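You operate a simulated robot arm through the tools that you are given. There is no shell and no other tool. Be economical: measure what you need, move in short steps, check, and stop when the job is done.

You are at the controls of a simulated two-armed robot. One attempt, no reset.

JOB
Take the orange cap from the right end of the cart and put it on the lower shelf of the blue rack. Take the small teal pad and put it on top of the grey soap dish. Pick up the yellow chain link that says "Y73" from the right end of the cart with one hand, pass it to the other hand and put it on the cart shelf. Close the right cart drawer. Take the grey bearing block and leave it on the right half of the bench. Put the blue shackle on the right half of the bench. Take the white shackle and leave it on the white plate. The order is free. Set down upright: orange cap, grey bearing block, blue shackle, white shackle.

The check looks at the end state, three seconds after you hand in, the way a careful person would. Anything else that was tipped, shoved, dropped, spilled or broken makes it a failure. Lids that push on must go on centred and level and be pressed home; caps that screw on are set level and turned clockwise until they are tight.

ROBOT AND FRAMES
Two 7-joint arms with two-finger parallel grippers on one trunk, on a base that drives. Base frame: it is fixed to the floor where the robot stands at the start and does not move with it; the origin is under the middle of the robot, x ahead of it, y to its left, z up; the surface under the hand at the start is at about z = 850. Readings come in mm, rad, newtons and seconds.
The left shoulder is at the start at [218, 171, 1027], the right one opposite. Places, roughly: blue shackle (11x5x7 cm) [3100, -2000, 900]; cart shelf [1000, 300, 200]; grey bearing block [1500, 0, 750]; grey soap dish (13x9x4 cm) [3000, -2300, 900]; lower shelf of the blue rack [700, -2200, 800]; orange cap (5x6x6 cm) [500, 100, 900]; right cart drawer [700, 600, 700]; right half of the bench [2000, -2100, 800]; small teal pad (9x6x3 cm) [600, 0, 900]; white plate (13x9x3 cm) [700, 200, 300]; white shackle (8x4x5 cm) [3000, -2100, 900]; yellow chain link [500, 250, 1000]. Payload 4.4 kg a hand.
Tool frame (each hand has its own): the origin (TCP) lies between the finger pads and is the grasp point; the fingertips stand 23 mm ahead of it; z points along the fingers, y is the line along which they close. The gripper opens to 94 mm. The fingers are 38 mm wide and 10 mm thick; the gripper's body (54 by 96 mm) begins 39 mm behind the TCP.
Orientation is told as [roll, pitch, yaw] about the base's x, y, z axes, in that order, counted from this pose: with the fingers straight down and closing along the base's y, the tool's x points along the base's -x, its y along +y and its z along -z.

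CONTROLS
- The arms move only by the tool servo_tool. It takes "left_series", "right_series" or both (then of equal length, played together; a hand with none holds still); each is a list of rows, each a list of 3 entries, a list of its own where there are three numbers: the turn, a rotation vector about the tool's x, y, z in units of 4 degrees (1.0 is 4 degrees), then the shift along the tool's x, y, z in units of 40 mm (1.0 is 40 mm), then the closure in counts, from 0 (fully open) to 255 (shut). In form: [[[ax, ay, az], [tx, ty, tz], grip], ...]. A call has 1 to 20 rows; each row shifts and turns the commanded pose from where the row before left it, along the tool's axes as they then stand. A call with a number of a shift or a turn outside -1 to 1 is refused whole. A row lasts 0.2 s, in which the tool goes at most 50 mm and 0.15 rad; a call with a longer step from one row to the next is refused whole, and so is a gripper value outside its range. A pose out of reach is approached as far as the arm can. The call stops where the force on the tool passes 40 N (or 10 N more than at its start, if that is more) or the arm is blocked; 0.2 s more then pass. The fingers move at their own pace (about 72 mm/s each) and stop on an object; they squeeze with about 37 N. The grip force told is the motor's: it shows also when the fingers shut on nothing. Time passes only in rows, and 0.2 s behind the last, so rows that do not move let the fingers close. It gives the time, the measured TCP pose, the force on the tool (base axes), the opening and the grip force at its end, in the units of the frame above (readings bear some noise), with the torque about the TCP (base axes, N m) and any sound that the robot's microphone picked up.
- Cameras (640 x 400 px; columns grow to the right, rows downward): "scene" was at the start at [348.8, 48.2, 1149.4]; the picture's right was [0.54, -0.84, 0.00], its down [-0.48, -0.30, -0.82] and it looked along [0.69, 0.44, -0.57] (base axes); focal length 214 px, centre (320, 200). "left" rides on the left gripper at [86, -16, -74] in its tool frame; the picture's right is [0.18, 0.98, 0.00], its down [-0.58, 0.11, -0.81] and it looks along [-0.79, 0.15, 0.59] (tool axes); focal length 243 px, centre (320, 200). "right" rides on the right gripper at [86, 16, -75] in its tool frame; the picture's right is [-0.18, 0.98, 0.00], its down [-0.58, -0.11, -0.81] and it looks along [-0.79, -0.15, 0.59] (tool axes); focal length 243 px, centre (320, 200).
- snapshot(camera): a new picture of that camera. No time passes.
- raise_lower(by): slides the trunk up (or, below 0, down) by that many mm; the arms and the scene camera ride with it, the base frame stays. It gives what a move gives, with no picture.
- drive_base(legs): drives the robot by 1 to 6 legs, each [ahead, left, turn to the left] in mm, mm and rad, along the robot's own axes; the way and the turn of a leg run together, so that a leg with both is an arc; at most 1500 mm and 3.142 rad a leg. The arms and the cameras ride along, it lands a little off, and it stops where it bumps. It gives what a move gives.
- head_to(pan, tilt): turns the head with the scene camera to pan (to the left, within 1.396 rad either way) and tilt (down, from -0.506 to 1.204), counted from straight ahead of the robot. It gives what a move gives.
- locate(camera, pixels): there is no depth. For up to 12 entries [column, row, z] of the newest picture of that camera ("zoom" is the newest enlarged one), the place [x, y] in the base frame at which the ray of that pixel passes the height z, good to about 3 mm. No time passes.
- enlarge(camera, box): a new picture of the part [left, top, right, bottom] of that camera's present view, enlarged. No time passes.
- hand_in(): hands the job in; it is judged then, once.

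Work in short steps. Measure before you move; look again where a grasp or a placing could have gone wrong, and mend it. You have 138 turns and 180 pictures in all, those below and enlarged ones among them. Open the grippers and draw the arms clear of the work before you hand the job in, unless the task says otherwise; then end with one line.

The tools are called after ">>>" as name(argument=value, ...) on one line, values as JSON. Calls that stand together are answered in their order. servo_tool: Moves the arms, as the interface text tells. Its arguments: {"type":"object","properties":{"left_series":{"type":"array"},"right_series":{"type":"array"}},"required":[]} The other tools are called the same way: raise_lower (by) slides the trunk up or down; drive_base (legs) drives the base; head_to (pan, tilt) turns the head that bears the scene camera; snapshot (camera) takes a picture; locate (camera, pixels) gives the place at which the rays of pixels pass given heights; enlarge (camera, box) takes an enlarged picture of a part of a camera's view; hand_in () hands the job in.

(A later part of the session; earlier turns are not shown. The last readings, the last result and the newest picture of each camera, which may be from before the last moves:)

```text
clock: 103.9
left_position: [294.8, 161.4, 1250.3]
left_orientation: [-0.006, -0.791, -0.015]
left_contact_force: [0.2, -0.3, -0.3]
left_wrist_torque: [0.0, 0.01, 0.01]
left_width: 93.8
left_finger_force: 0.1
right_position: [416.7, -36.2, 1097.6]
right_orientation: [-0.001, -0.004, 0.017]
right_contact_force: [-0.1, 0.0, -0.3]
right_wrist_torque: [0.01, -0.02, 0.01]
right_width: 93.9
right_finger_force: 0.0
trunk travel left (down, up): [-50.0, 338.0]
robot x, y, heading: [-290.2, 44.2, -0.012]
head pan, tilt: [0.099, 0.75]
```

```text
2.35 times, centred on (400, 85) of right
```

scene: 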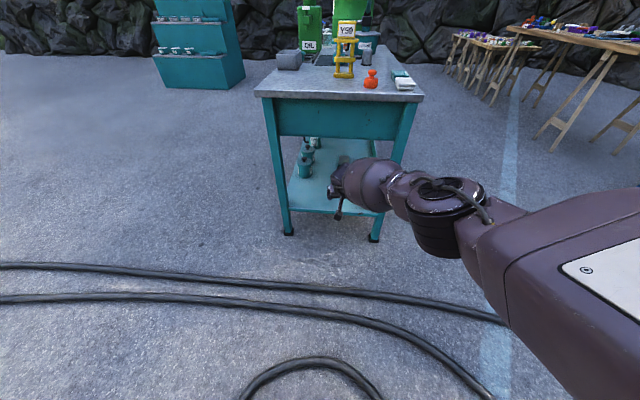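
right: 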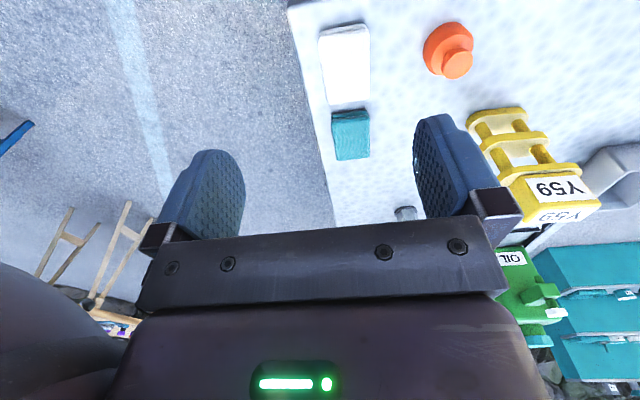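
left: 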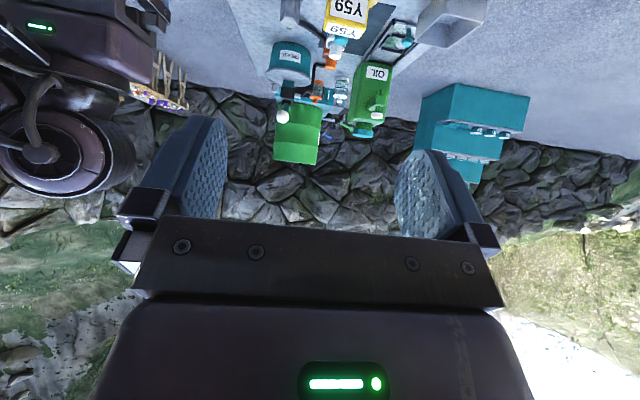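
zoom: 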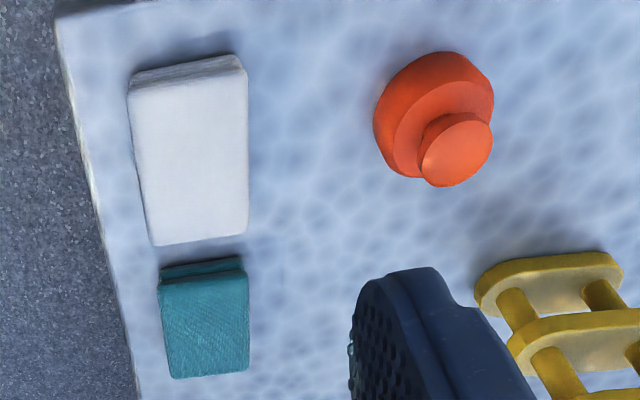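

Pad center ≈(585,−15), cap center ≈(474,100). I drive 225 mm closer with the hands high.

>>> drive_base(legs=[[225, 0, 0.012]])

>>> head_to(pan=0.1, tilt=1.0)

>>> snapshot(camera="scene")

```text
clock: 105.6
left_position: [521.3, 168.1, 1251.0]
left_orientation: [-0.006, -0.789, -0.004]
left_contact_force: [-0.3, 0.7, 0.4]
left_wrist_torque: [-0.01, 0.04, -0.01]
left_width: 94.2
left_finger_force: 0.0
right_position: [646.0, -29.1, 1098.4]
right_orientation: [0.001, -0.003, 0.029]
right_contact_force: [0.5, -0.3, -0.1]
right_wrist_torque: [-0.01, 0.01, -0.03]
right_width: 94.1
right_finger_force: 0.1
trunk travel left (down, up): [-50.0, 338.0]
robot x, y, heading: [-63.5, 38.4, 0.003]
head pan, tilt: [0.099, 0.75]
```

```text
clock: 106.4
left_position: [521.3, 167.1, 1252.2]
left_orientation: [-0.006, -0.791, -0.004]
left_contact_force: [-0.3, -0.1, -0.6]
left_wrist_torque: [0.01, -0.02, 0.01]
left_width: 94.2
left_finger_force: 0.0
right_position: [644.9, -28.5, 1098.9]
right_orientation: [0.001, -0.005, 0.028]
right_contact_force: [0.5, 0.8, -0.2]
right_wrist_torque: [0.0, -0.01, 0.02]
right_width: 93.7
right_finger_force: 0.0
trunk travel left (down, up): [-50.0, 338.0]
robot x, y, heading: [-60.7, 42.7, 0.008]
head pan, tilt: [0.099, 1.0]
```

```text
124 pictures are left
```

scene: 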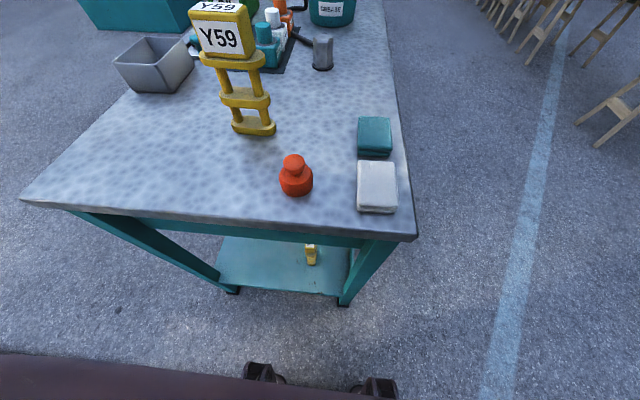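

A clean view: cap (296,178), teal pad (375,137). I cross-check positions.

>>> locate(camera="scene", pixels=[[280, 185, 852], [312, 183, 852], [297, 197, 850], [294, 160, 906], [358, 118, 880], [390, 119, 880], [392, 153, 880], [358, 150, 880], [358, 155, 852], [391, 160, 852]])

>>> enlarge(camera="scene", box=[260, 100, 420, 230])

```text
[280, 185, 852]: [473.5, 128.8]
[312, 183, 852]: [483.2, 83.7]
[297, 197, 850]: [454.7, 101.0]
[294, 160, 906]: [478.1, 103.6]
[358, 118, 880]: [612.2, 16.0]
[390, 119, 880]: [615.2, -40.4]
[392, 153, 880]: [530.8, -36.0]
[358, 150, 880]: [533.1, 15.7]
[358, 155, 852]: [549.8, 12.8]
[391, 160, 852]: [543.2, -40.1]
```

```text
3.08 times, centred on (340, 165) of scene
```

zoom: 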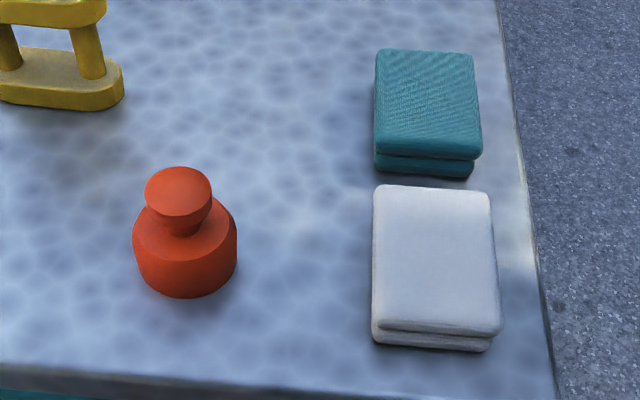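

Cap center ≈(480,102), ⌀≈50; pad center ≈(588,−13), 54 wide. Both hands move over and descend: right to the pad (TCP z 877), left to the cap (z 887), fingers open.

>>> servo_tool(left_series=[[[0, 0, 0], [0.36, -0.81, -0.365], 0], [[0, 0, 0], [0.36, -0.81, -0.365], 0], [[0, 0, 0], [0.649, 0, 0.641], 0], [[0, 0, 0], [0.649, 0, 0.641], 0], [[0, 0, 0], [0.649, 0, 0.641], 0], [[0, 0, 0], [0.649, 0, 0.641], 0], [[0, 0, 0], [0.649, 0, 0.641], 0], [[0, 0, 0], [0.649, 0, 0.641], 0], [[0, 0, 0], [0.649, 0, 0.641], 0], [[0, 0, 0], [0.649, 0, 0.641], 0], [[0, 0, 0], [0.649, 0, 0.641], 0], [[0, 0, 0], [0.649, 0, 0.641], 0]], right_series=[[[0, 0, 0], [0.71, 0.215, 0], 0], [[0, 0, 0], [0.71, 0.215, 0], 0], [[0, 0, 0], [0, 0, 0.61], 0], [[0, 0, 0], [0, 0, 0.61], 0], [[0, 0, 0], [0, 0, 0.61], 0], [[0, 0, 0], [0, 0, 0.61], 0], [[0, 0, 0], [0, 0, 0.61], 0], [[0, 0, 0], [0, 0, 0.61], 0], [[0, 0, 0], [0, 0, 0.61], 0], [[0, 0, 0], [0, 0, 0.61], 0], [[0, 0, 0], [0, 0, 0.62], 0], [[0, 0, 0], [0, 0, 0], 0]])

>>> snapshot(camera="scene")

>>> snapshot(camera="left")

>>> snapshot(camera="right")

```text
clock: 109.0
left_position: [508.6, 147.3, 976.0]
left_orientation: [-0.005, -0.789, -0.003]
left_contact_force: [1.4, -0.4, 0.3]
left_wrist_torque: [-0.03, 0.01, -0.03]
left_width: 93.9
left_finger_force: 0.0
left hand out of reach, approached as far as the arm can: row 2, 8, 9, 10, 11, 12
right_position: [588.9, -15.4, 881.1]
right_orientation: [0.0, -0.007, 0.029]
right_contact_force: [0.3, -0.2, -0.5]
right_wrist_torque: [0.01, -0.05, -0.03]
right_width: 93.8
right_finger_force: 0.1
trunk travel left (down, up): [-50.0, 338.0]
robot x, y, heading: [-60.7, 41.8, 0.003]
head pan, tilt: [0.099, 1.0]
```

```text
122 pictures are left
```

scene: 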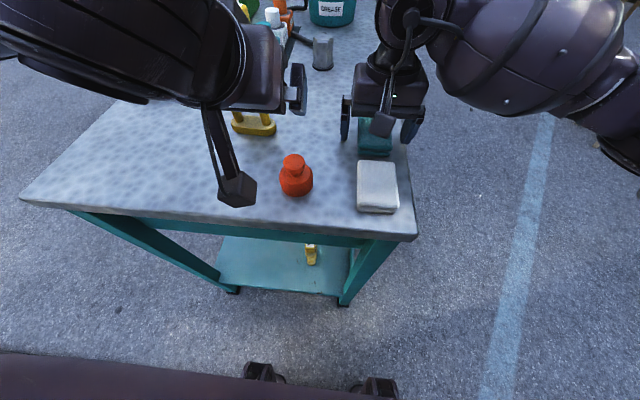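

```text
121 pictures are left
```

left: 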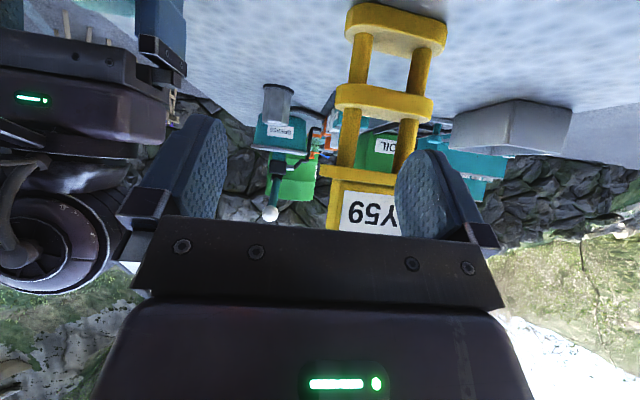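

```text
120 pictures are left
```

right: 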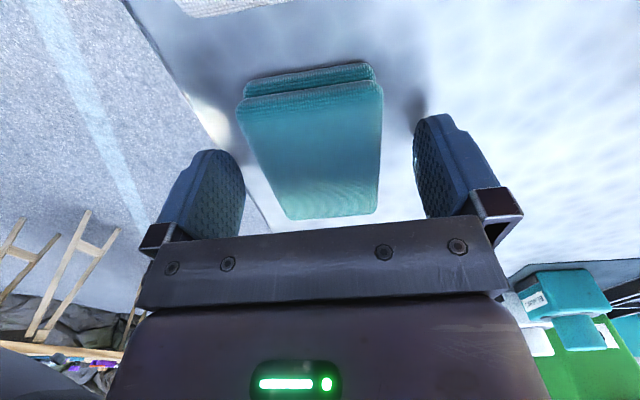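

The pad sits centred between the right fingers. I lower 5 mm, close and lift it; the left hand, too near its own body here, rises again meanwhile.

>>> servo_tool(right_series=[[[0, 0, 0], [0, 0, 0.13], 0], [[0, 0, 0], [0, 0, 0], 255], [[0, 0, 0], [0, 0, 0], 255], [[0, 0, 0], [0, 0, 0], 255], [[0, 0, 0], [0, 0, 0], 255], [[0, 0, 0], [0, 0, -0.4], 255], [[0, 0, 0], [0, 0, -0.8], 255], [[0, 0, 0], [0, 0, -0.9], 255], [[0, 0, 0], [0, 0, -0.9], 255], [[0, 0, 0], [0, 0, -0.9], 255]], left_series=[[[0, 0, 0], [0, 0, 0], 0], [[0, 0, 0], [-0.3, 0, -0.3], 0], [[0, 0, 0], [-0.6, 0, -0.6], 0], [[0, 0, 0], [-0.6, 0, -0.6], 0], [[0, 0, 0], [-0.6, 0, -0.6], 0], [[0, 0, 0], [0, 0, 0], 0], [[0, 0, 0], [0, 0, 0], 0], [[0, 0, 0], [0, 0, 0], 0], [[0, 0, 0], [0, 0, 0], 0], [[0, 0, 0], [0, 0, 0], 0]])

>>> snapshot(camera="right")

>>> drive_base(legs=[[-140, 0, 0]])

```text
clock: 111.2
left_position: [501.9, 146.9, 1094.4]
left_orientation: [-0.006, -0.793, -0.003]
left_contact_force: [0.0, 0.4, 0.3]
left_wrist_torque: [-0.02, -0.01, -0.01]
left_width: 94.1
left_finger_force: 0.0
right_position: [586.0, -14.7, 1029.2]
right_orientation: [-0.001, -0.005, 0.027]
right_contact_force: [-0.7, -0.5, -0.7]
right_wrist_torque: [0.02, -0.02, -0.02]
right_width: 57.3
right_finger_force: 36.8
trunk travel left (down, up): [-50.0, 338.0]
robot x, y, heading: [-64.0, 42.2, 0.004]
head pan, tilt: [0.099, 1.0]
```

```text
119 pictures are left
```

right: 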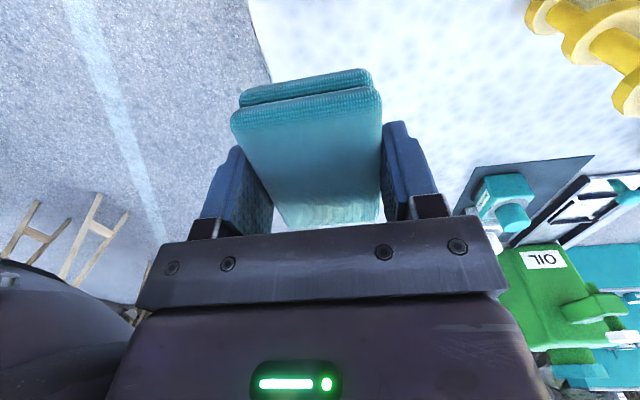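

```text
clock: 112.5
left_position: [364.4, 144.5, 1093.5]
left_orientation: [-0.004, -0.79, -0.004]
left_contact_force: [-0.9, 0.0, -0.5]
left_wrist_torque: [0.01, -0.02, -0.03]
left_width: 94.1
left_finger_force: 0.2
right_position: [449.2, -16.7, 1029.1]
right_orientation: [0.0, -0.005, 0.023]
right_contact_force: [-0.2, 0.1, -0.6]
right_wrist_torque: [0.01, 0.02, 0.0]
right_width: 57.3
right_finger_force: 37.2
trunk travel left (down, up): [-50.0, 338.0]
robot x, y, heading: [-199.2, 42.2, -0.001]
head pan, tilt: [0.099, 1.0]
```

The pad is held (57 mm). Now the left hand goes above the cap.

>>> servo_tool(left_series=[[[0, 0, 0], [-0.096, -0.265, 0.925], 0], [[0, 0, 0], [-0.096, -0.265, 0.925], 0], [[0, 0, 0], [-0.096, -0.265, 0.925], 0], [[0, 0, 0], [-0.096, -0.265, 0.925], 0], [[0, 0, 0], [0.5, 0, 0.497], 0]])

>>> snapshot(camera="left")

>>> snapshot(camera="scene")

```text
clock: 113.7
left_position: [473.0, 140.8, 985.4]
left_orientation: [-0.006, -0.791, -0.008]
left_contact_force: [-0.8, 0.8, -0.4]
left_wrist_torque: [0.02, -0.01, 0.0]
left_width: 93.6
left_finger_force: 0.1
left hand out of reach, approached as far as the arm can: row 3, 4
right_position: [450.4, -17.0, 1028.6]
right_orientation: [0.003, -0.003, 0.025]
right_contact_force: [0.1, -0.7, -0.4]
right_wrist_torque: [0.06, -0.02, 0.0]
right_width: 57.4
right_finger_force: 37.0
trunk travel left (down, up): [-50.0, 338.0]
robot x, y, heading: [-197.3, 40.6, -0.002]
head pan, tilt: [0.099, 1.0]
```

```text
118 pictures are left
```

left: 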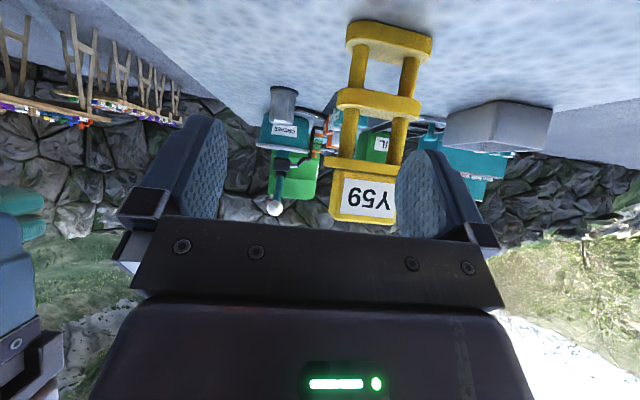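

```text
117 pictures are left
```

scene: 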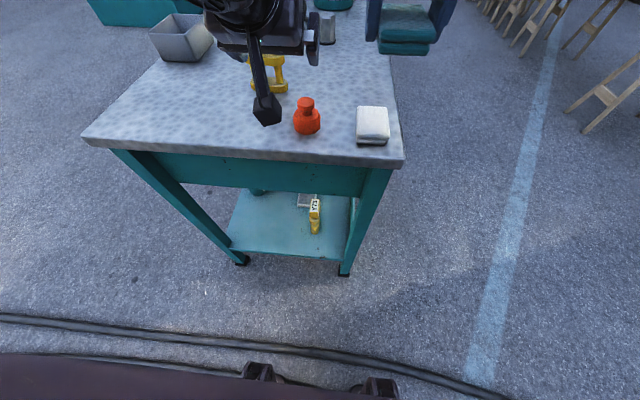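

The left hand cannot come further inward at this tilt, so I shift the base to the right by 55 mm instead.

>>> drive_base(legs=[[0, -55, 0]])

>>> snapshot(camera="scene")

```text
clock: 114.8
left_position: [474.0, 87.1, 985.8]
left_orientation: [-0.007, -0.791, -0.005]
left_contact_force: [0.1, 0.8, 0.1]
left_wrist_torque: [0.02, -0.02, 0.02]
left_width: 94.0
left_finger_force: 0.1
right_position: [449.1, -69.9, 1029.6]
right_orientation: [0.001, -0.003, 0.026]
right_contact_force: [-0.1, -0.7, -0.2]
right_wrist_torque: [0.0, -0.01, -0.02]
right_width: 57.2
right_finger_force: 36.6
trunk travel left (down, up): [-50.0, 338.0]
robot x, y, heading: [-199.7, -14.9, 0.002]
head pan, tilt: [0.099, 1.0]
```

```text
116 pictures are left
```

scene: 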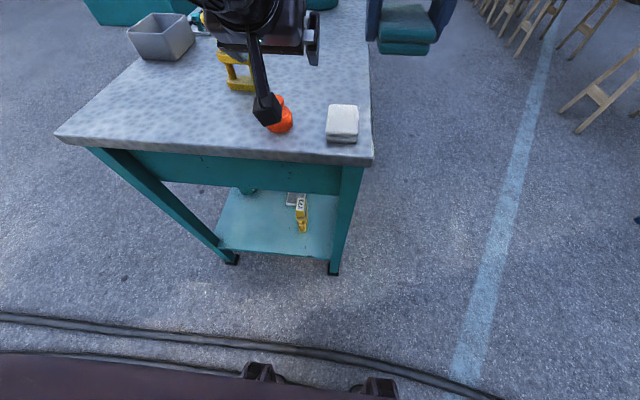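

Left hand now at (474,87). I shift +15 mm in y and descend to z 887 around the cap.

>>> servo_tool(left_series=[[[0, 0, 0], [0, 0.375, 0], 0], [[0, 0, 0], [0.41, 0, 0.462], 0], [[0, 0, 0], [0.41, 0, 0.462], 0], [[0, 0, 0], [0.41, 0, 0.462], 0], [[0, 0, 0], [0.41, 0, 0.462], 0]])

>>> snapshot(camera="left")

>>> enlarge(camera="scene", box=[200, 50, 360, 160])

```text
clock: 116.0
left_position: [479.5, 102.6, 886.2]
left_orientation: [-0.006, -0.789, -0.003]
left_contact_force: [-0.7, 0.0, -0.1]
left_wrist_torque: [-0.02, -0.03, 0.0]
left_width: 93.9
left_finger_force: 0.0
right_position: [450.1, -69.6, 1027.2]
right_orientation: [0.0, -0.003, 0.027]
right_contact_force: [0.2, -1.2, -0.3]
right_wrist_torque: [-0.01, 0.02, 0.04]
right_width: 57.0
right_finger_force: 37.4
trunk travel left (down, up): [-50.0, 338.0]
robot x, y, heading: [-197.4, -18.0, 0.005]
head pan, tilt: [0.099, 1.0]
```

```text
115 pictures are left
```

left: 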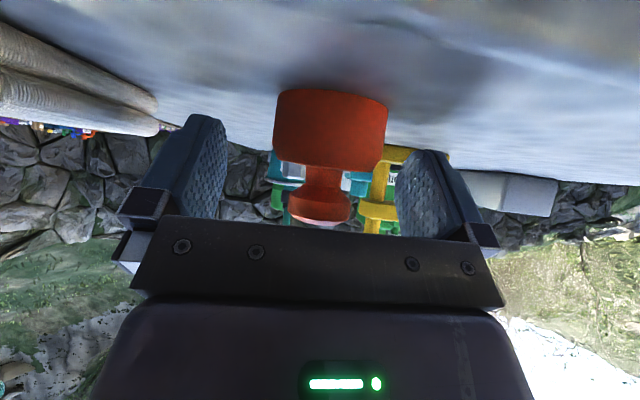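

```text
3.64 times, centred on (280, 105) of scene
```

zoom: 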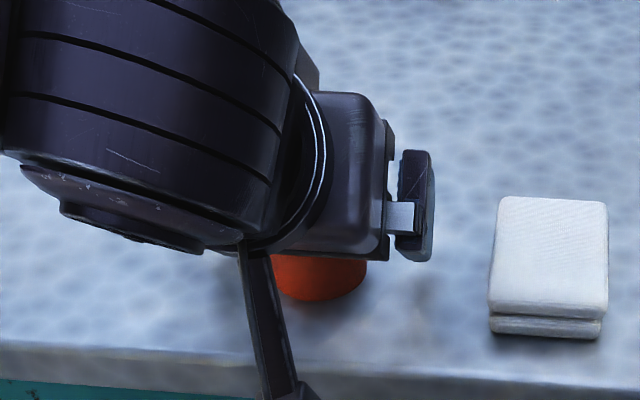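

The cap stands between the fingers, slightly toward the left one. I shift 4 mm, lower 4 mm, grip and lift.

>>> servo_tool(left_series=[[[0, 0, 0], [0.07, 0.1, 0.07], 0], [[0, 0, 0], [0, 0, 0], 255], [[0, 0, 0], [0, 0, 0], 255], [[0, 0, 0], [0, 0, 0], 255], [[0, 0, 0], [0, 0, 0], 255], [[0, 0, 0], [-0.35, 0, -0.35], 255], [[0, 0, 0], [-0.6, 0, -0.6], 255], [[0, 0, 0], [-0.6, 0, -0.6], 255], [[0, 0, 0], [-0.6, 0, -0.6], 255]])

>>> snapshot(camera="left")

```text
clock: 118.0
left_position: [478.9, 107.2, 1007.3]
left_orientation: [-0.006, -0.793, -0.007]
left_contact_force: [-0.9, 0.0, -1.1]
left_wrist_torque: [-0.03, -0.04, 0.03]
left_width: 50.1
left_finger_force: 37.1
right_position: [449.4, -69.2, 1029.5]
right_orientation: [-0.001, -0.005, 0.026]
right_contact_force: [0.1, 0.0, -0.7]
right_wrist_torque: [0.04, -0.02, 0.01]
right_width: 57.2
right_finger_force: 36.5
trunk travel left (down, up): [-50.0, 338.0]
robot x, y, heading: [-199.6, -13.5, -0.001]
head pan, tilt: [0.099, 1.0]
```

```text
113 pictures are left
```

left: 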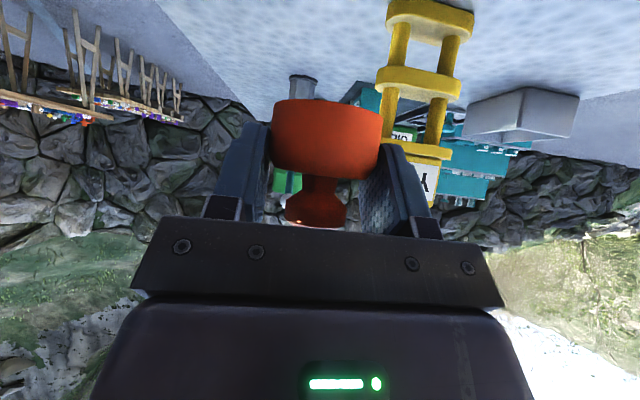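

Cap held (50 mm wide, bottom 32 mm below TCP). I turn right and drive toward the rack, then look.

>>> drive_base(legs=[[-150, 0, 0], [0, 0, -1.571], [700, 0, 0], [0, 700, 0]])

>>> head_to(pan=0.0, tilt=0.3)

>>> snapshot(camera="scene")

```text
clock: 133.0
left_position: [500.3, -1388.9, 1006.6]
left_orientation: [-0.005, -0.791, -1.57]
left_contact_force: [-0.1, 0.5, -0.6]
left_wrist_torque: [0.0, -0.05, 0.04]
left_width: 47.8
left_finger_force: 36.9
right_position: [324.3, -1360.1, 1027.5]
right_orientation: [-0.001, -0.002, -1.538]
right_contact_force: [0.4, 0.6, -0.5]
right_wrist_torque: [-0.02, 0.0, 0.05]
right_width: 57.3
right_finger_force: 37.5
trunk travel left (down, up): [-50.0, 338.0]
robot x, y, heading: [374.2, -712.4, -1.57]
head pan, tilt: [0.099, 1.0]
```

```text
clock: 134.0
left_position: [500.8, -1388.8, 1006.3]
left_orientation: [-0.005, -0.79, -1.571]
left_contact_force: [-0.9, 0.4, -0.6]
left_wrist_torque: [0.0, -0.02, 0.0]
left_width: 47.8
left_finger_force: 36.9
right_position: [322.8, -1360.5, 1028.9]
right_orientation: [-0.001, -0.004, -1.54]
right_contact_force: [-0.8, 0.3, -1.4]
right_wrist_torque: [-0.01, 0.0, 0.0]
right_width: 56.9
right_finger_force: 37.0
trunk travel left (down, up): [-50.0, 338.0]
robot x, y, heading: [375.3, -710.7, -1.566]
head pan, tilt: [0.0, 0.3]
```

```text
112 pictures are left
```

scene: 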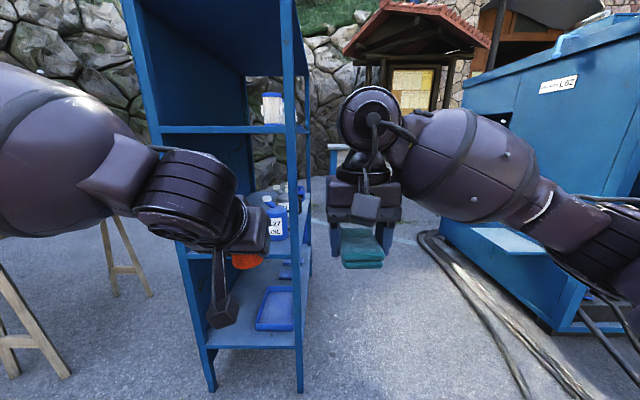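

The rack is open toward me: a bottom board with a blue tray (275,310), a shelf with bottles (~row 255), one with a can (row 130). I measure heights from feet and edges.

>>> locate(camera="scene", pixels=[[212, 390, 0], [299, 391, 0], [250, 347, 100], [250, 347, 200], [250, 347, 300], [200, 256, 700], [200, 256, 800], [200, 256, 600], [220, 130, 1150], [220, 130, 1250], [298, 347, 200]])

>>> enlarge(camera="scene", box=[120, 60, 340, 400])

>>> snapshot(camera="left")

```text
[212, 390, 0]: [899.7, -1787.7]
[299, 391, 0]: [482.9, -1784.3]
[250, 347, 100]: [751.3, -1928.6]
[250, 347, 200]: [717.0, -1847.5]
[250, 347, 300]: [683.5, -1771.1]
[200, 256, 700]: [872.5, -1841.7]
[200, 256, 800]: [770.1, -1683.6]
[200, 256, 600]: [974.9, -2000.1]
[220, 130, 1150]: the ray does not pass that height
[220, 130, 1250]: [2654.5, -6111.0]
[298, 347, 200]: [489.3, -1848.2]
```

```text
1.18 times, centred on (230, 230) of scene
```

zoom: 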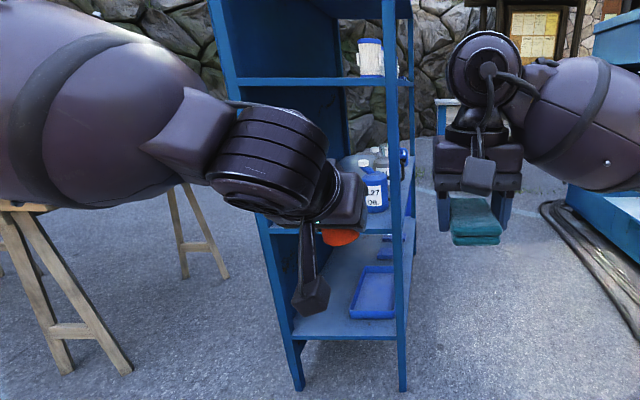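

```text
110 pictures are left
```

left: 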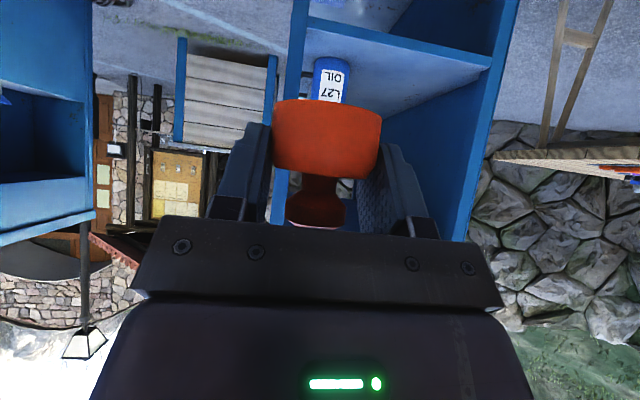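

Cap is still gripped upright. I check the bottle shelf's front edge in the left view against z≈733.

>>> locate(camera="left", pixels=[[310, 17, 733], [488, 63, 733], [310, 17, 700], [488, 63, 700], [488, 63, 800], [330, 100, 733], [488, 63, 600], [310, 17, 600]])

>>> enlarge(camera="left", box=[240, 0, 540, 200])

```text
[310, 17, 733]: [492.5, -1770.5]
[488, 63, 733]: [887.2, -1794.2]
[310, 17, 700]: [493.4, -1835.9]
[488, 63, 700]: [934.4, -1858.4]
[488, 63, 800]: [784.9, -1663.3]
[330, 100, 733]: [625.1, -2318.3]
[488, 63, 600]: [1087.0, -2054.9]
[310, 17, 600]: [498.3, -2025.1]
```

```text
2.00 times, centred on (390, 100) of left
```

zoom: 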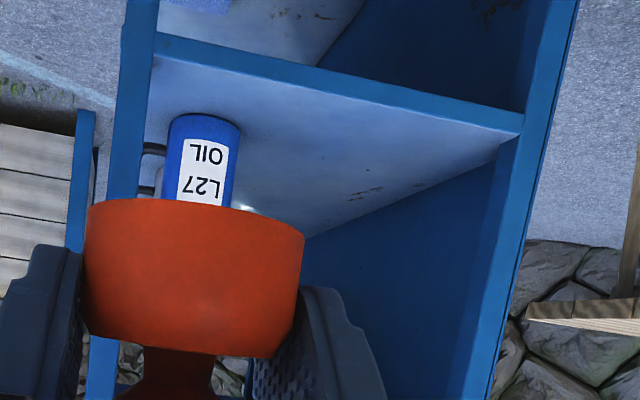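

The bottle shelf's front edge is at y≈−1783, z≈733, free for x 640–870: that is the rack's lower shelf (z listed ~800). I lower the left hand to clear height and swing the right hand (pad) aside, then drive.

>>> servo_tool(left_series=[[[0, 0, 0], [0.47, 0, 0.465], 255], [[0, 0, 0], [0.47, 0, 0.465], 255], [[0, 0, 0], [0.47, 0, 0.465], 255], [[0, 0, 0], [0.47, 0, 0.465], 255], [[0, 0, 0], [0.47, 0, 0.465], 255], [[0, 0, 0], [0.47, 0, 0.465], 255], [[0, 0, 0], [0.47, 0, 0.465], 255]], right_series=[[[0, 0, 0], [0.28, -0.89, 0], 255], [[0, 0, 0], [0.28, -0.89, 0], 255], [[0, 0, 0], [0.28, -0.89, 0], 255], [[0, 0, 0], [0.28, -0.89, 0], 255], [[0, 0, 0], [0.28, -0.89, 0], 255], [[0, 0, 0], [0.28, -0.89, 0], 255], [[0, 0, 0], [0.28, -0.89, 0], 255]])

>>> drive_base(legs=[[0, 260, 0], [250, 0, 0]])

>>> snapshot(camera="left")

>>> snapshot(camera="scene")

```text
clock: 135.6
left_position: [516.7, -1397.3, 826.7]
left_orientation: [-0.006, -0.794, -1.569]
left_contact_force: [-0.4, 0.9, -0.7]
left_wrist_torque: [-0.01, 0.0, 0.02]
left_width: 47.7
left_finger_force: 37.1
left hand out of reach, approached as far as the arm can: row 6, 7
right_position: [71.5, -1288.3, 1029.4]
right_orientation: [0.002, -0.005, -1.537]
right_contact_force: [0.2, -0.6, -1.4]
right_wrist_torque: [0.0, 0.01, 0.01]
right_width: 57.4
right_finger_force: 37.2
trunk travel left (down, up): [-50.0, 338.0]
robot x, y, heading: [374.7, -708.0, -1.564]
head pan, tilt: [0.0, 0.3]
```

```text
clock: 140.0
left_position: [778.2, -1642.0, 826.3]
left_orientation: [-0.004, -0.791, -1.576]
left_contact_force: [0.5, 0.3, -0.8]
left_wrist_torque: [0.0, -0.01, -0.01]
left_width: 47.6
left_finger_force: 36.7
right_position: [333.1, -1531.4, 1029.1]
right_orientation: [0.0, -0.005, -1.548]
right_contact_force: [-0.2, -1.3, -1.3]
right_wrist_torque: [0.01, 0.01, 0.03]
right_width: 57.5
right_finger_force: 36.6
trunk travel left (down, up): [-50.0, 338.0]
robot x, y, heading: [641.6, -955.5, -1.568]
head pan, tilt: [0.0, 0.3]
```

```text
108 pictures are left
```

left: 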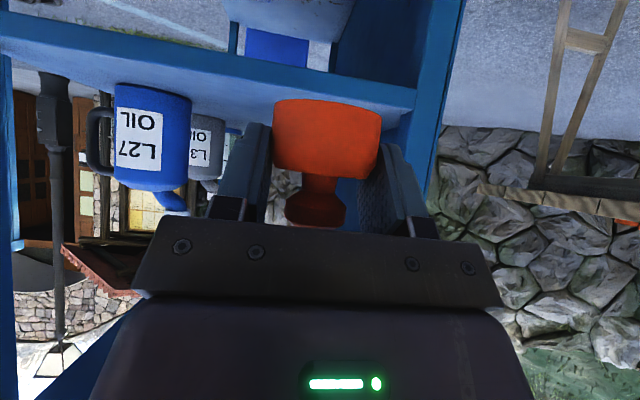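

```text
107 pictures are left
```

scene: 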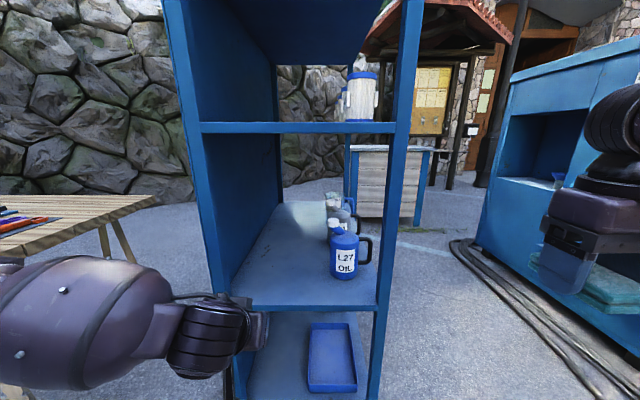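

Good view: L27 bottle at (345,275), empty shelf left of it. I measure the free area.

>>> locate(camera="scene", pixels=[[228, 306, 733], [378, 304, 733], [332, 277, 733], [345, 281, 733], [279, 203, 733], [228, 297, 733], [325, 240, 733]])

```text
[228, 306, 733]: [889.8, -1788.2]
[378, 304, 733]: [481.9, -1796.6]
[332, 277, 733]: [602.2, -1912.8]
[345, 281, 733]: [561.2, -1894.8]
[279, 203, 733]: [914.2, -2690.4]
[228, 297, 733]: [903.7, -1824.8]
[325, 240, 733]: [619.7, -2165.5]
```

I shift right 40 mm and ahead 80, then extend the left arm 120 mm into the shelf at clear height.

>>> drive_base(legs=[[80, -40, 0]])

>>> servo_tool(left_series=[[[0, 0, 0], [-0.52, 0, 0.53], 255], [[0, 0, 0], [-0.52, 0, 0.53], 255], [[0, 0, 0], [-0.52, 0, 0.53], 255], [[0, 0, 0], [-0.52, 0, 0.53], 255]])

>>> snapshot(camera="scene")

>>> snapshot(camera="left")

```text
clock: 141.1
left_position: [739.5, -1721.0, 825.1]
left_orientation: [-0.005, -0.79, -1.579]
left_contact_force: [-0.2, -0.5, -1.2]
left_wrist_torque: [-0.01, -0.03, -0.01]
left_width: 47.6
left_finger_force: 37.2
right_position: [294.6, -1610.1, 1028.5]
right_orientation: [0.002, -0.003, -1.546]
right_contact_force: [-0.4, 0.3, -0.8]
right_wrist_torque: [0.01, -0.04, -0.02]
right_width: 57.3
right_finger_force: 36.8
trunk travel left (down, up): [-50.0, 338.0]
robot x, y, heading: [602.4, -1039.3, -1.57]
head pan, tilt: [0.0, 0.3]
```

```text
clock: 142.1
left_position: [759.8, -1801.2, 831.1]
left_orientation: [-0.004, -0.791, -1.578]
left_contact_force: [-0.4, -0.2, -0.1]
left_wrist_torque: [-0.01, 0.0, 0.03]
left_width: 47.9
left_finger_force: 37.4
left hand out of reach, approached as far as the arm can: row 1, 2, 3, 4
right_position: [295.0, -1609.5, 1028.3]
right_orientation: [0.0, -0.006, -1.545]
right_contact_force: [0.1, -0.8, -0.7]
right_wrist_torque: [-0.01, 0.01, 0.01]
right_width: 57.2
right_finger_force: 36.8
trunk travel left (down, up): [-50.0, 338.0]
robot x, y, heading: [602.1, -1037.6, -1.573]
head pan, tilt: [0.0, 0.3]
```

```text
106 pictures are left
```

scene: 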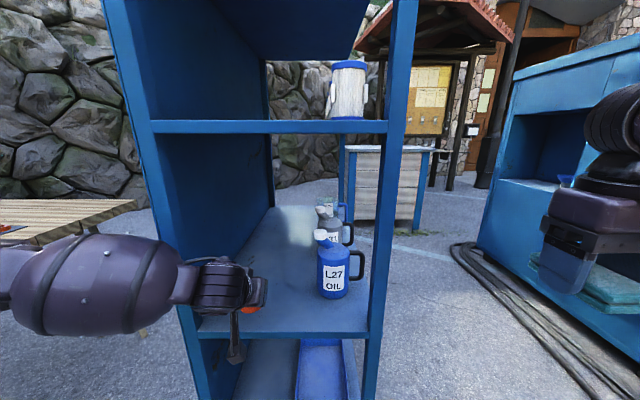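

```text
105 pictures are left
```

left: 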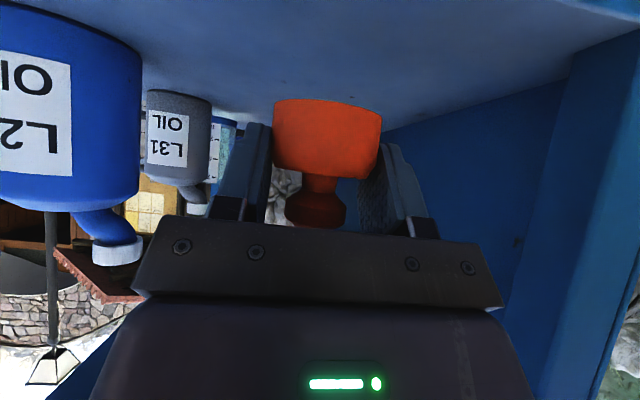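

The hand is at y −1801; the cap needs ~45 mm more depth. I shift the base right 60 mm and the hand left/forward to straighten the arm.

>>> drive_base(legs=[[0, -60, 0]])

>>> servo_tool(left_series=[[[0, 0, 0], [-0.1, 0.8, 0.1], 255], [[0, 0, 0], [-0.3, 0.5, 0.3], 255], [[0, 0, 0], [-0.5, 0, 0.51], 255], [[0, 0, 0], [-0.5, 0, 0.51], 255]])

>>> snapshot(camera="scene")

```text
clock: 143.3
left_position: [699.3, -1800.5, 830.6]
left_orientation: [-0.005, -0.79, -1.578]
left_contact_force: [-0.3, 0.2, -0.5]
left_wrist_torque: [-0.05, -0.03, -0.02]
left_width: 47.6
left_finger_force: 36.4
right_position: [233.9, -1610.0, 1028.6]
right_orientation: [0.001, -0.003, -1.547]
right_contact_force: [0.1, -0.2, -0.3]
right_wrist_torque: [-0.01, 0.01, 0.02]
right_width: 57.3
right_finger_force: 37.5
trunk travel left (down, up): [-50.0, 338.0]
robot x, y, heading: [545.5, -1032.6, -1.568]
head pan, tilt: [0.0, 0.3]
```

```text
clock: 144.3
left_position: [753.1, -1883.4, 830.3]
left_orientation: [-0.005, -0.787, -1.577]
left_contact_force: [0.3, -0.1, -0.8]
left_wrist_torque: [0.0, 0.04, -0.03]
left_width: 47.6
left_finger_force: 36.5
right_position: [235.6, -1611.1, 1028.5]
right_orientation: [0.001, -0.001, -1.544]
right_contact_force: [0.3, -0.2, -0.2]
right_wrist_torque: [0.02, 0.03, 0.02]
right_width: 57.4
right_finger_force: 36.9
trunk travel left (down, up): [-50.0, 338.0]
robot x, y, heading: [546.4, -1034.2, -1.569]
head pan, tilt: [0.0, 0.3]
```

```text
104 pictures are left
```

scene: 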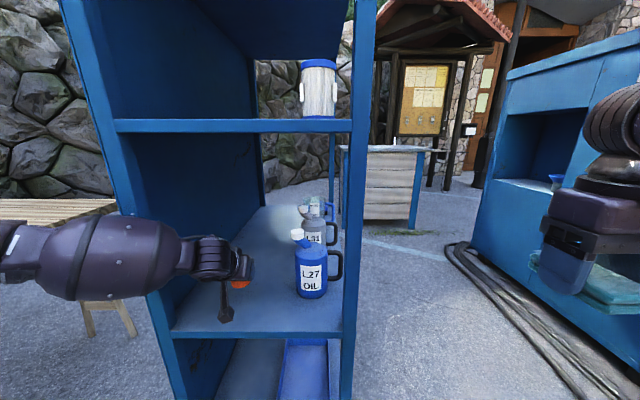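

In reach now at (753,−1883,830). I come back 20 mm, lower and feel for the shelf.

>>> servo_tool(left_series=[[[0, 0, 0], [0.35, 0, -0.356], 255], [[0, 0, 0], [0.444, 0, 0.44], 255], [[0, 0, 0], [0.444, 0, 0.44], 255], [[0, 0, 0], [0.053, 0, 0.053], 255], [[0, 0, 0], [0.053, 0, 0.053], 255], [[0, 0, 0], [0.053, 0, 0.053], 255], [[0, 0, 0], [0.053, 0, 0.053], 255]])

>>> snapshot(camera="left")

>>> enlarge(camera="scene", box=[150, 200, 330, 350])

```text
clock: 145.9
left_position: [755.6, -1861.2, 781.7]
left_orientation: [-0.004, -0.792, -1.575]
left_contact_force: [0.3, -0.5, 0.4]
left_wrist_torque: [0.02, 0.01, 0.01]
left_width: 47.5
left_finger_force: 37.1
left hand out of reach, approached as far as the arm can: row 3, 6
right_position: [234.8, -1609.4, 1027.8]
right_orientation: [0.001, -0.005, -1.546]
right_contact_force: [0.2, -0.6, -0.9]
right_wrist_torque: [0.01, 0.04, -0.02]
right_width: 57.4
right_finger_force: 37.1
trunk travel left (down, up): [-50.0, 338.0]
robot x, y, heading: [541.3, -1030.6, -1.571]
head pan, tilt: [0.0, 0.3]
```

```text
103 pictures are left
```

left: 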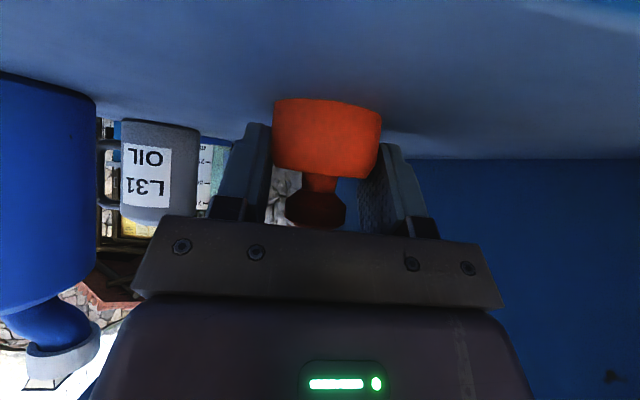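

```text
2.67 times, centred on (240, 275) of scene
```

zoom: 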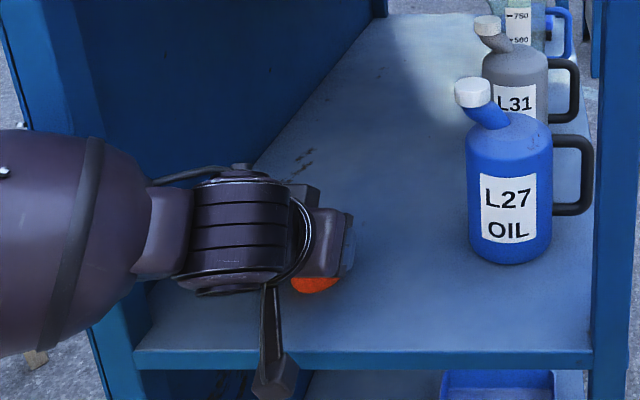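

Reach limit again at z 782, so I use the trunk: down 12 mm, then small steps.

>>> raise_lower(by=-12)

>>> raise_lower(by=-4)

>>> enlarge(camera="left", box=[230, 60, 430, 240])

```text
clock: 146.4
left_position: [752.5, -1864.7, 779.8]
left_orientation: [-0.005, -0.809, -1.572]
left_contact_force: [-3.3, -4.7, 12.3]
left_wrist_torque: [-0.08, -0.18, -0.06]
left_width: 47.7
left_finger_force: 37.2
right_position: [235.7, -1611.0, 1016.5]
right_orientation: [0.0, -0.003, -1.543]
right_contact_force: [0.0, -1.1, -1.5]
right_wrist_torque: [-0.01, 0.0, -0.01]
right_width: 57.3
right_finger_force: 37.3
trunk travel left (down, up): [-40.0, 348.0]
robot x, y, heading: [536.8, -1031.1, -1.569]
head pan, tilt: [0.0, 0.3]
stopped: the force on the tool passed its limit at 45 N (the readings are from after the stop); the commanded pose is now the measured one
```

```text
clock: 147.0
left_position: [752.9, -1864.3, 780.2]
left_orientation: [-0.004, -0.814, -1.573]
left_contact_force: [-1.5, -8.6, 33.9]
left_wrist_torque: [0.11, -0.38, -0.14]
left_width: 47.5
left_finger_force: 37.2
right_position: [233.1, -1607.2, 1016.3]
right_orientation: [0.002, -0.006, -1.545]
right_contact_force: [0.1, -0.6, -0.3]
right_wrist_torque: [-0.02, 0.0, -0.04]
right_width: 57.2
right_finger_force: 36.9
trunk travel left (down, up): [-36.0, 352.0]
robot x, y, heading: [539.4, -1032.5, -1.57]
head pan, tilt: [0.0, 0.3]
```

```text
2.22 times, centred on (330, 150) of left
```

zoom: 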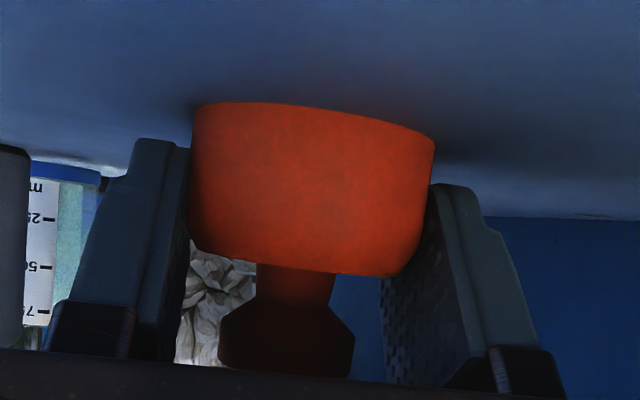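

The cap rests on the shelf (34 N). I ease the trunk up 4 mm and open slowly.

>>> raise_lower(by=4)

>>> servo_tool(left_series=[[[0, 0, 0], [0, 0, 0], 120], [[0, 0, 0], [0, 0, 0], 110], [[0, 0, 0], [0, 0, 0], 95], [[0, 0, 0], [0, 0, 0], 70], [[0, 0, 0], [0, 0, 0], 30], [[0, 0, 0], [0, 0, 0], 0], [[0, 0, 0], [0, 0, 0], 0]])

>>> snapshot(camera="left")

```text
clock: 147.5
left_position: [754.0, -1864.2, 779.5]
left_orientation: [-0.002, -0.805, -1.575]
left_contact_force: [-1.7, -6.3, 25.4]
left_wrist_torque: [-0.28, -0.63, -0.37]
left_width: 47.7
left_finger_force: 36.8
right_position: [233.4, -1609.5, 1018.8]
right_orientation: [0.002, -0.004, -1.544]
right_contact_force: [-0.4, -0.3, -0.4]
right_wrist_torque: [0.02, 0.0, -0.01]
right_width: 57.3
right_finger_force: 36.9
trunk travel left (down, up): [-40.0, 348.0]
robot x, y, heading: [542.6, -1037.1, -1.57]
head pan, tilt: [0.0, 0.3]
```

```text
clock: 149.1
left_position: [753.7, -1862.8, 780.4]
left_orientation: [0.0, -0.807, -1.575]
left_contact_force: [-16.7, 9.0, 22.0]
left_wrist_torque: [0.14, -0.55, 0.39]
left_width: 87.0
left_finger_force: 0.1
right_position: [233.3, -1609.0, 1019.0]
right_orientation: [0.002, -0.007, -1.545]
right_contact_force: [-0.3, 0.3, 0.2]
right_wrist_torque: [0.0, 0.01, 0.02]
right_width: 57.4
right_finger_force: 36.9
trunk travel left (down, up): [-40.0, 348.0]
robot x, y, heading: [538.8, -1035.9, -1.569]
head pan, tilt: [0.0, 0.3]
```

```text
100 pictures are left
```

left: 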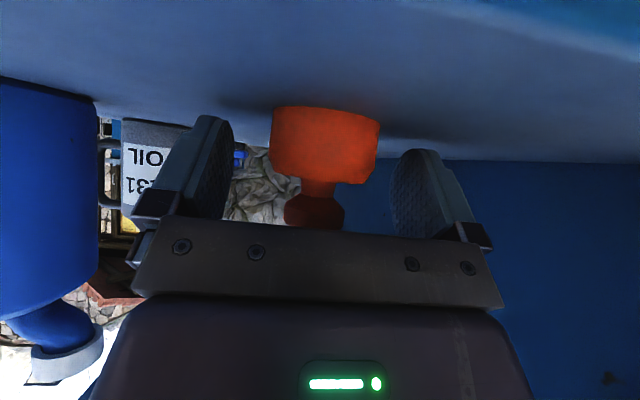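

Fingers are open, touching the shelf lightly. I raise the trunk 10 mm, then withdraw along the tool axis and look at the cap.

>>> raise_lower(by=10)

>>> servo_tool(left_series=[[[0, 0, 0], [0, 0, -0.5], 0], [[0, 0, 0], [0, 0, -0.7], 0], [[0, 0, 0], [0, 0, -0.9], 0], [[0, 0, 0], [0, 0, -0.9], 0]])

>>> snapshot(camera="left")

>>> enlarge(camera="scene", box=[150, 200, 330, 350])

```text
clock: 149.7
left_position: [756.8, -1863.9, 784.3]
left_orientation: [0.0, -0.799, -1.574]
left_contact_force: [-0.3, 0.3, 0.0]
left_wrist_torque: [0.0, 0.0, -0.03]
left_width: 93.9
left_finger_force: 0.0
right_position: [235.6, -1611.8, 1025.2]
right_orientation: [0.001, -0.001, -1.546]
right_contact_force: [0.1, -1.5, -0.4]
right_wrist_torque: [0.02, 0.0, 0.01]
right_width: 57.5
right_finger_force: 37.2
trunk travel left (down, up): [-50.0, 338.0]
robot x, y, heading: [538.9, -1034.1, -1.568]
head pan, tilt: [0.0, 0.3]
```

```text
clock: 150.7
left_position: [753.2, -1775.2, 870.8]
left_orientation: [-0.002, -0.806, -1.573]
left_contact_force: [-0.8, 0.2, -0.1]
left_wrist_torque: [-0.01, -0.05, 0.03]
left_width: 94.3
left_finger_force: 0.1
right_position: [235.3, -1609.9, 1028.1]
right_orientation: [0.0, -0.003, -1.546]
right_contact_force: [-0.8, 0.6, -1.2]
right_wrist_torque: [0.01, 0.0, 0.02]
right_width: 56.8
right_finger_force: 37.0
trunk travel left (down, up): [-50.0, 338.0]
robot x, y, heading: [539.0, -1036.2, -1.57]
head pan, tilt: [0.0, 0.3]
```

```text
99 pictures are left
```

left: 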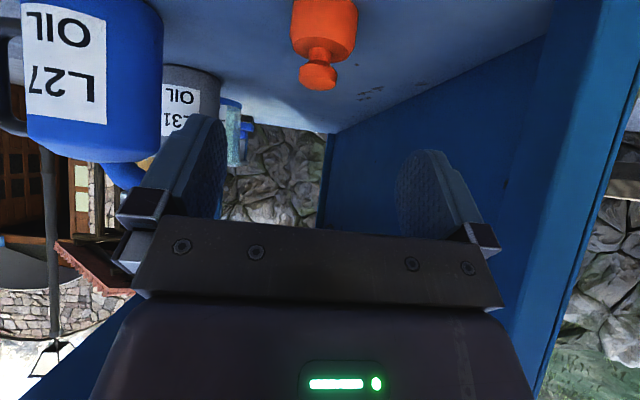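

```text
2.67 times, centred on (240, 275) of scene
```

zoom: 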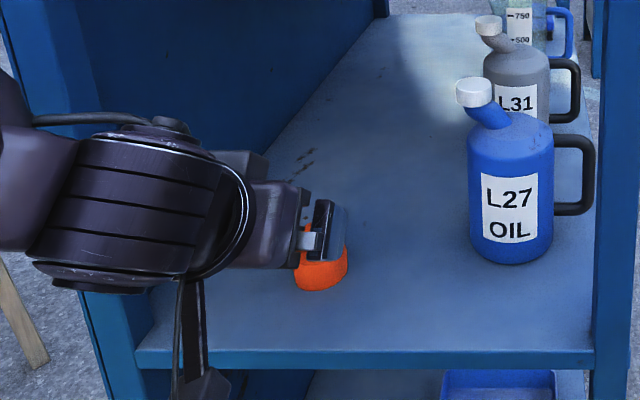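

The cap stands upright on the rack shelf. I back off, straighten the left hand, and look toward the bench on the left.

>>> drive_base(legs=[[-350, 0, 0]])

>>> servo_tool(left_series=[[[0, 1, 0], [0, 0, -0.5], 0], [[0, 1, 0], [0, 0, -0.5], 0], [[0, 1, 0], [0, 0, -0.5], 0], [[0, 1, 0], [0, 0, -0.5], 0], [[0, 1, 0], [0, 0, -0.5], 0], [[0, 1, 0], [0, 0, -0.5], 0], [[0, 1, 0], [0, 0, -0.5], 0], [[0, 1, 0], [0, 0, -0.5], 0], [[0, 1, 0], [0, 0, -0.5], 0], [[0, 1, 0], [0, 0, -0.5], 0], [[0, 1, 0], [0, 0, 0], 0], [[0, 0.5, 0], [0, 0, 0], 0]])

>>> head_to(pan=0.8, tilt=0.3)

>>> snapshot(camera="scene")

```text
clock: 153.0
left_position: [751.8, -1419.9, 868.8]
left_orientation: [-0.003, -0.802, -1.577]
left_contact_force: [-0.2, -0.2, 0.3]
left_wrist_torque: [-0.01, 0.0, 0.02]
left_width: 94.0
left_finger_force: 0.0
right_position: [233.3, -1250.8, 1027.4]
right_orientation: [-0.001, -0.003, -1.546]
right_contact_force: [0.3, -0.5, -0.4]
right_wrist_torque: [0.0, 0.0, 0.01]
right_width: 57.2
right_finger_force: 36.5
trunk travel left (down, up): [-50.0, 338.0]
robot x, y, heading: [537.6, -677.3, -1.571]
head pan, tilt: [0.0, 0.3]
```

```text
clock: 155.6
left_position: [751.7, -1327.6, 1043.0]
left_orientation: [-0.003, 0.0, -1.579]
left_contact_force: [-0.4, -0.1, -0.3]
left_wrist_torque: [0.01, 0.02, -0.01]
left_width: 94.0
left_finger_force: 0.0
right_position: [233.5, -1251.8, 1028.1]
right_orientation: [0.0, 0.0, -1.547]
right_contact_force: [0.1, -0.4, -0.6]
right_wrist_torque: [0.0, 0.01, -0.04]
right_width: 57.2
right_finger_force: 37.3
trunk travel left (down, up): [-50.0, 338.0]
robot x, y, heading: [540.1, -673.4, -1.57]
head pan, tilt: [0.0, 0.3]
```

```text
clock: 156.7
left_position: [751.2, -1328.7, 1042.8]
left_orientation: [-0.002, 0.0, -1.577]
left_contact_force: [0.4, -0.7, -0.8]
left_wrist_torque: [0.0, -0.01, 0.02]
left_width: 94.2
left_finger_force: 0.0
right_position: [232.7, -1251.7, 1026.9]
right_orientation: [-0.001, -0.001, -1.547]
right_contact_force: [-0.3, -1.5, -1.0]
right_wrist_torque: [0.0, -0.03, 0.03]
right_width: 56.9
right_finger_force: 37.2
trunk travel left (down, up): [-50.0, 338.0]
robot x, y, heading: [538.2, -677.8, -1.574]
head pan, tilt: [0.799, 0.3]
```

```text
97 pictures are left
```

scene: 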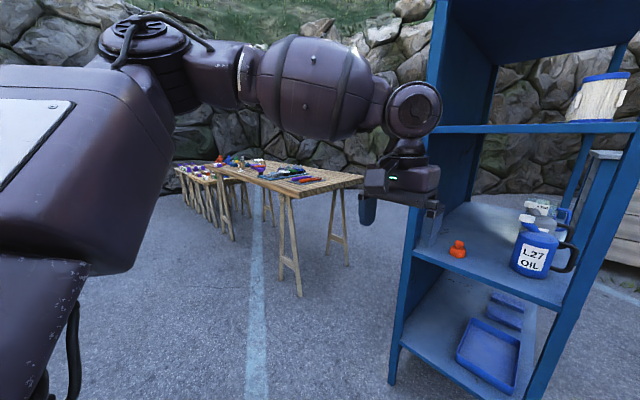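

The cap stands safely on the shelf. The trestle bench appears at (215–360, 165–195). I measure its legs and corner and then drive toward it.

>>> locate(camera="scene", pixels=[[299, 296, 0], [349, 264, 0], [287, 197, 750], [362, 180, 750], [206, 170, 750], [235, 239, 0], [287, 197, 850], [362, 180, 850]])

>>> enlarge(camera="scene", box=[165, 140, 375, 300])

```text
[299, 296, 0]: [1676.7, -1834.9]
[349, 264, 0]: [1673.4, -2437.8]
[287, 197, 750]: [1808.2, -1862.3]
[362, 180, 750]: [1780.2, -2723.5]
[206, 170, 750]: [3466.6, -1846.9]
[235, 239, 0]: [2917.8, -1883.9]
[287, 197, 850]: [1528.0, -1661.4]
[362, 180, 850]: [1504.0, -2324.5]
```

```text
2.50 times, centred on (270, 220) of scene
```

zoom: 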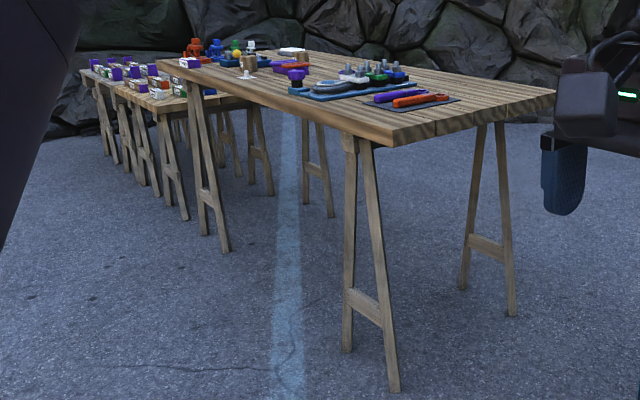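

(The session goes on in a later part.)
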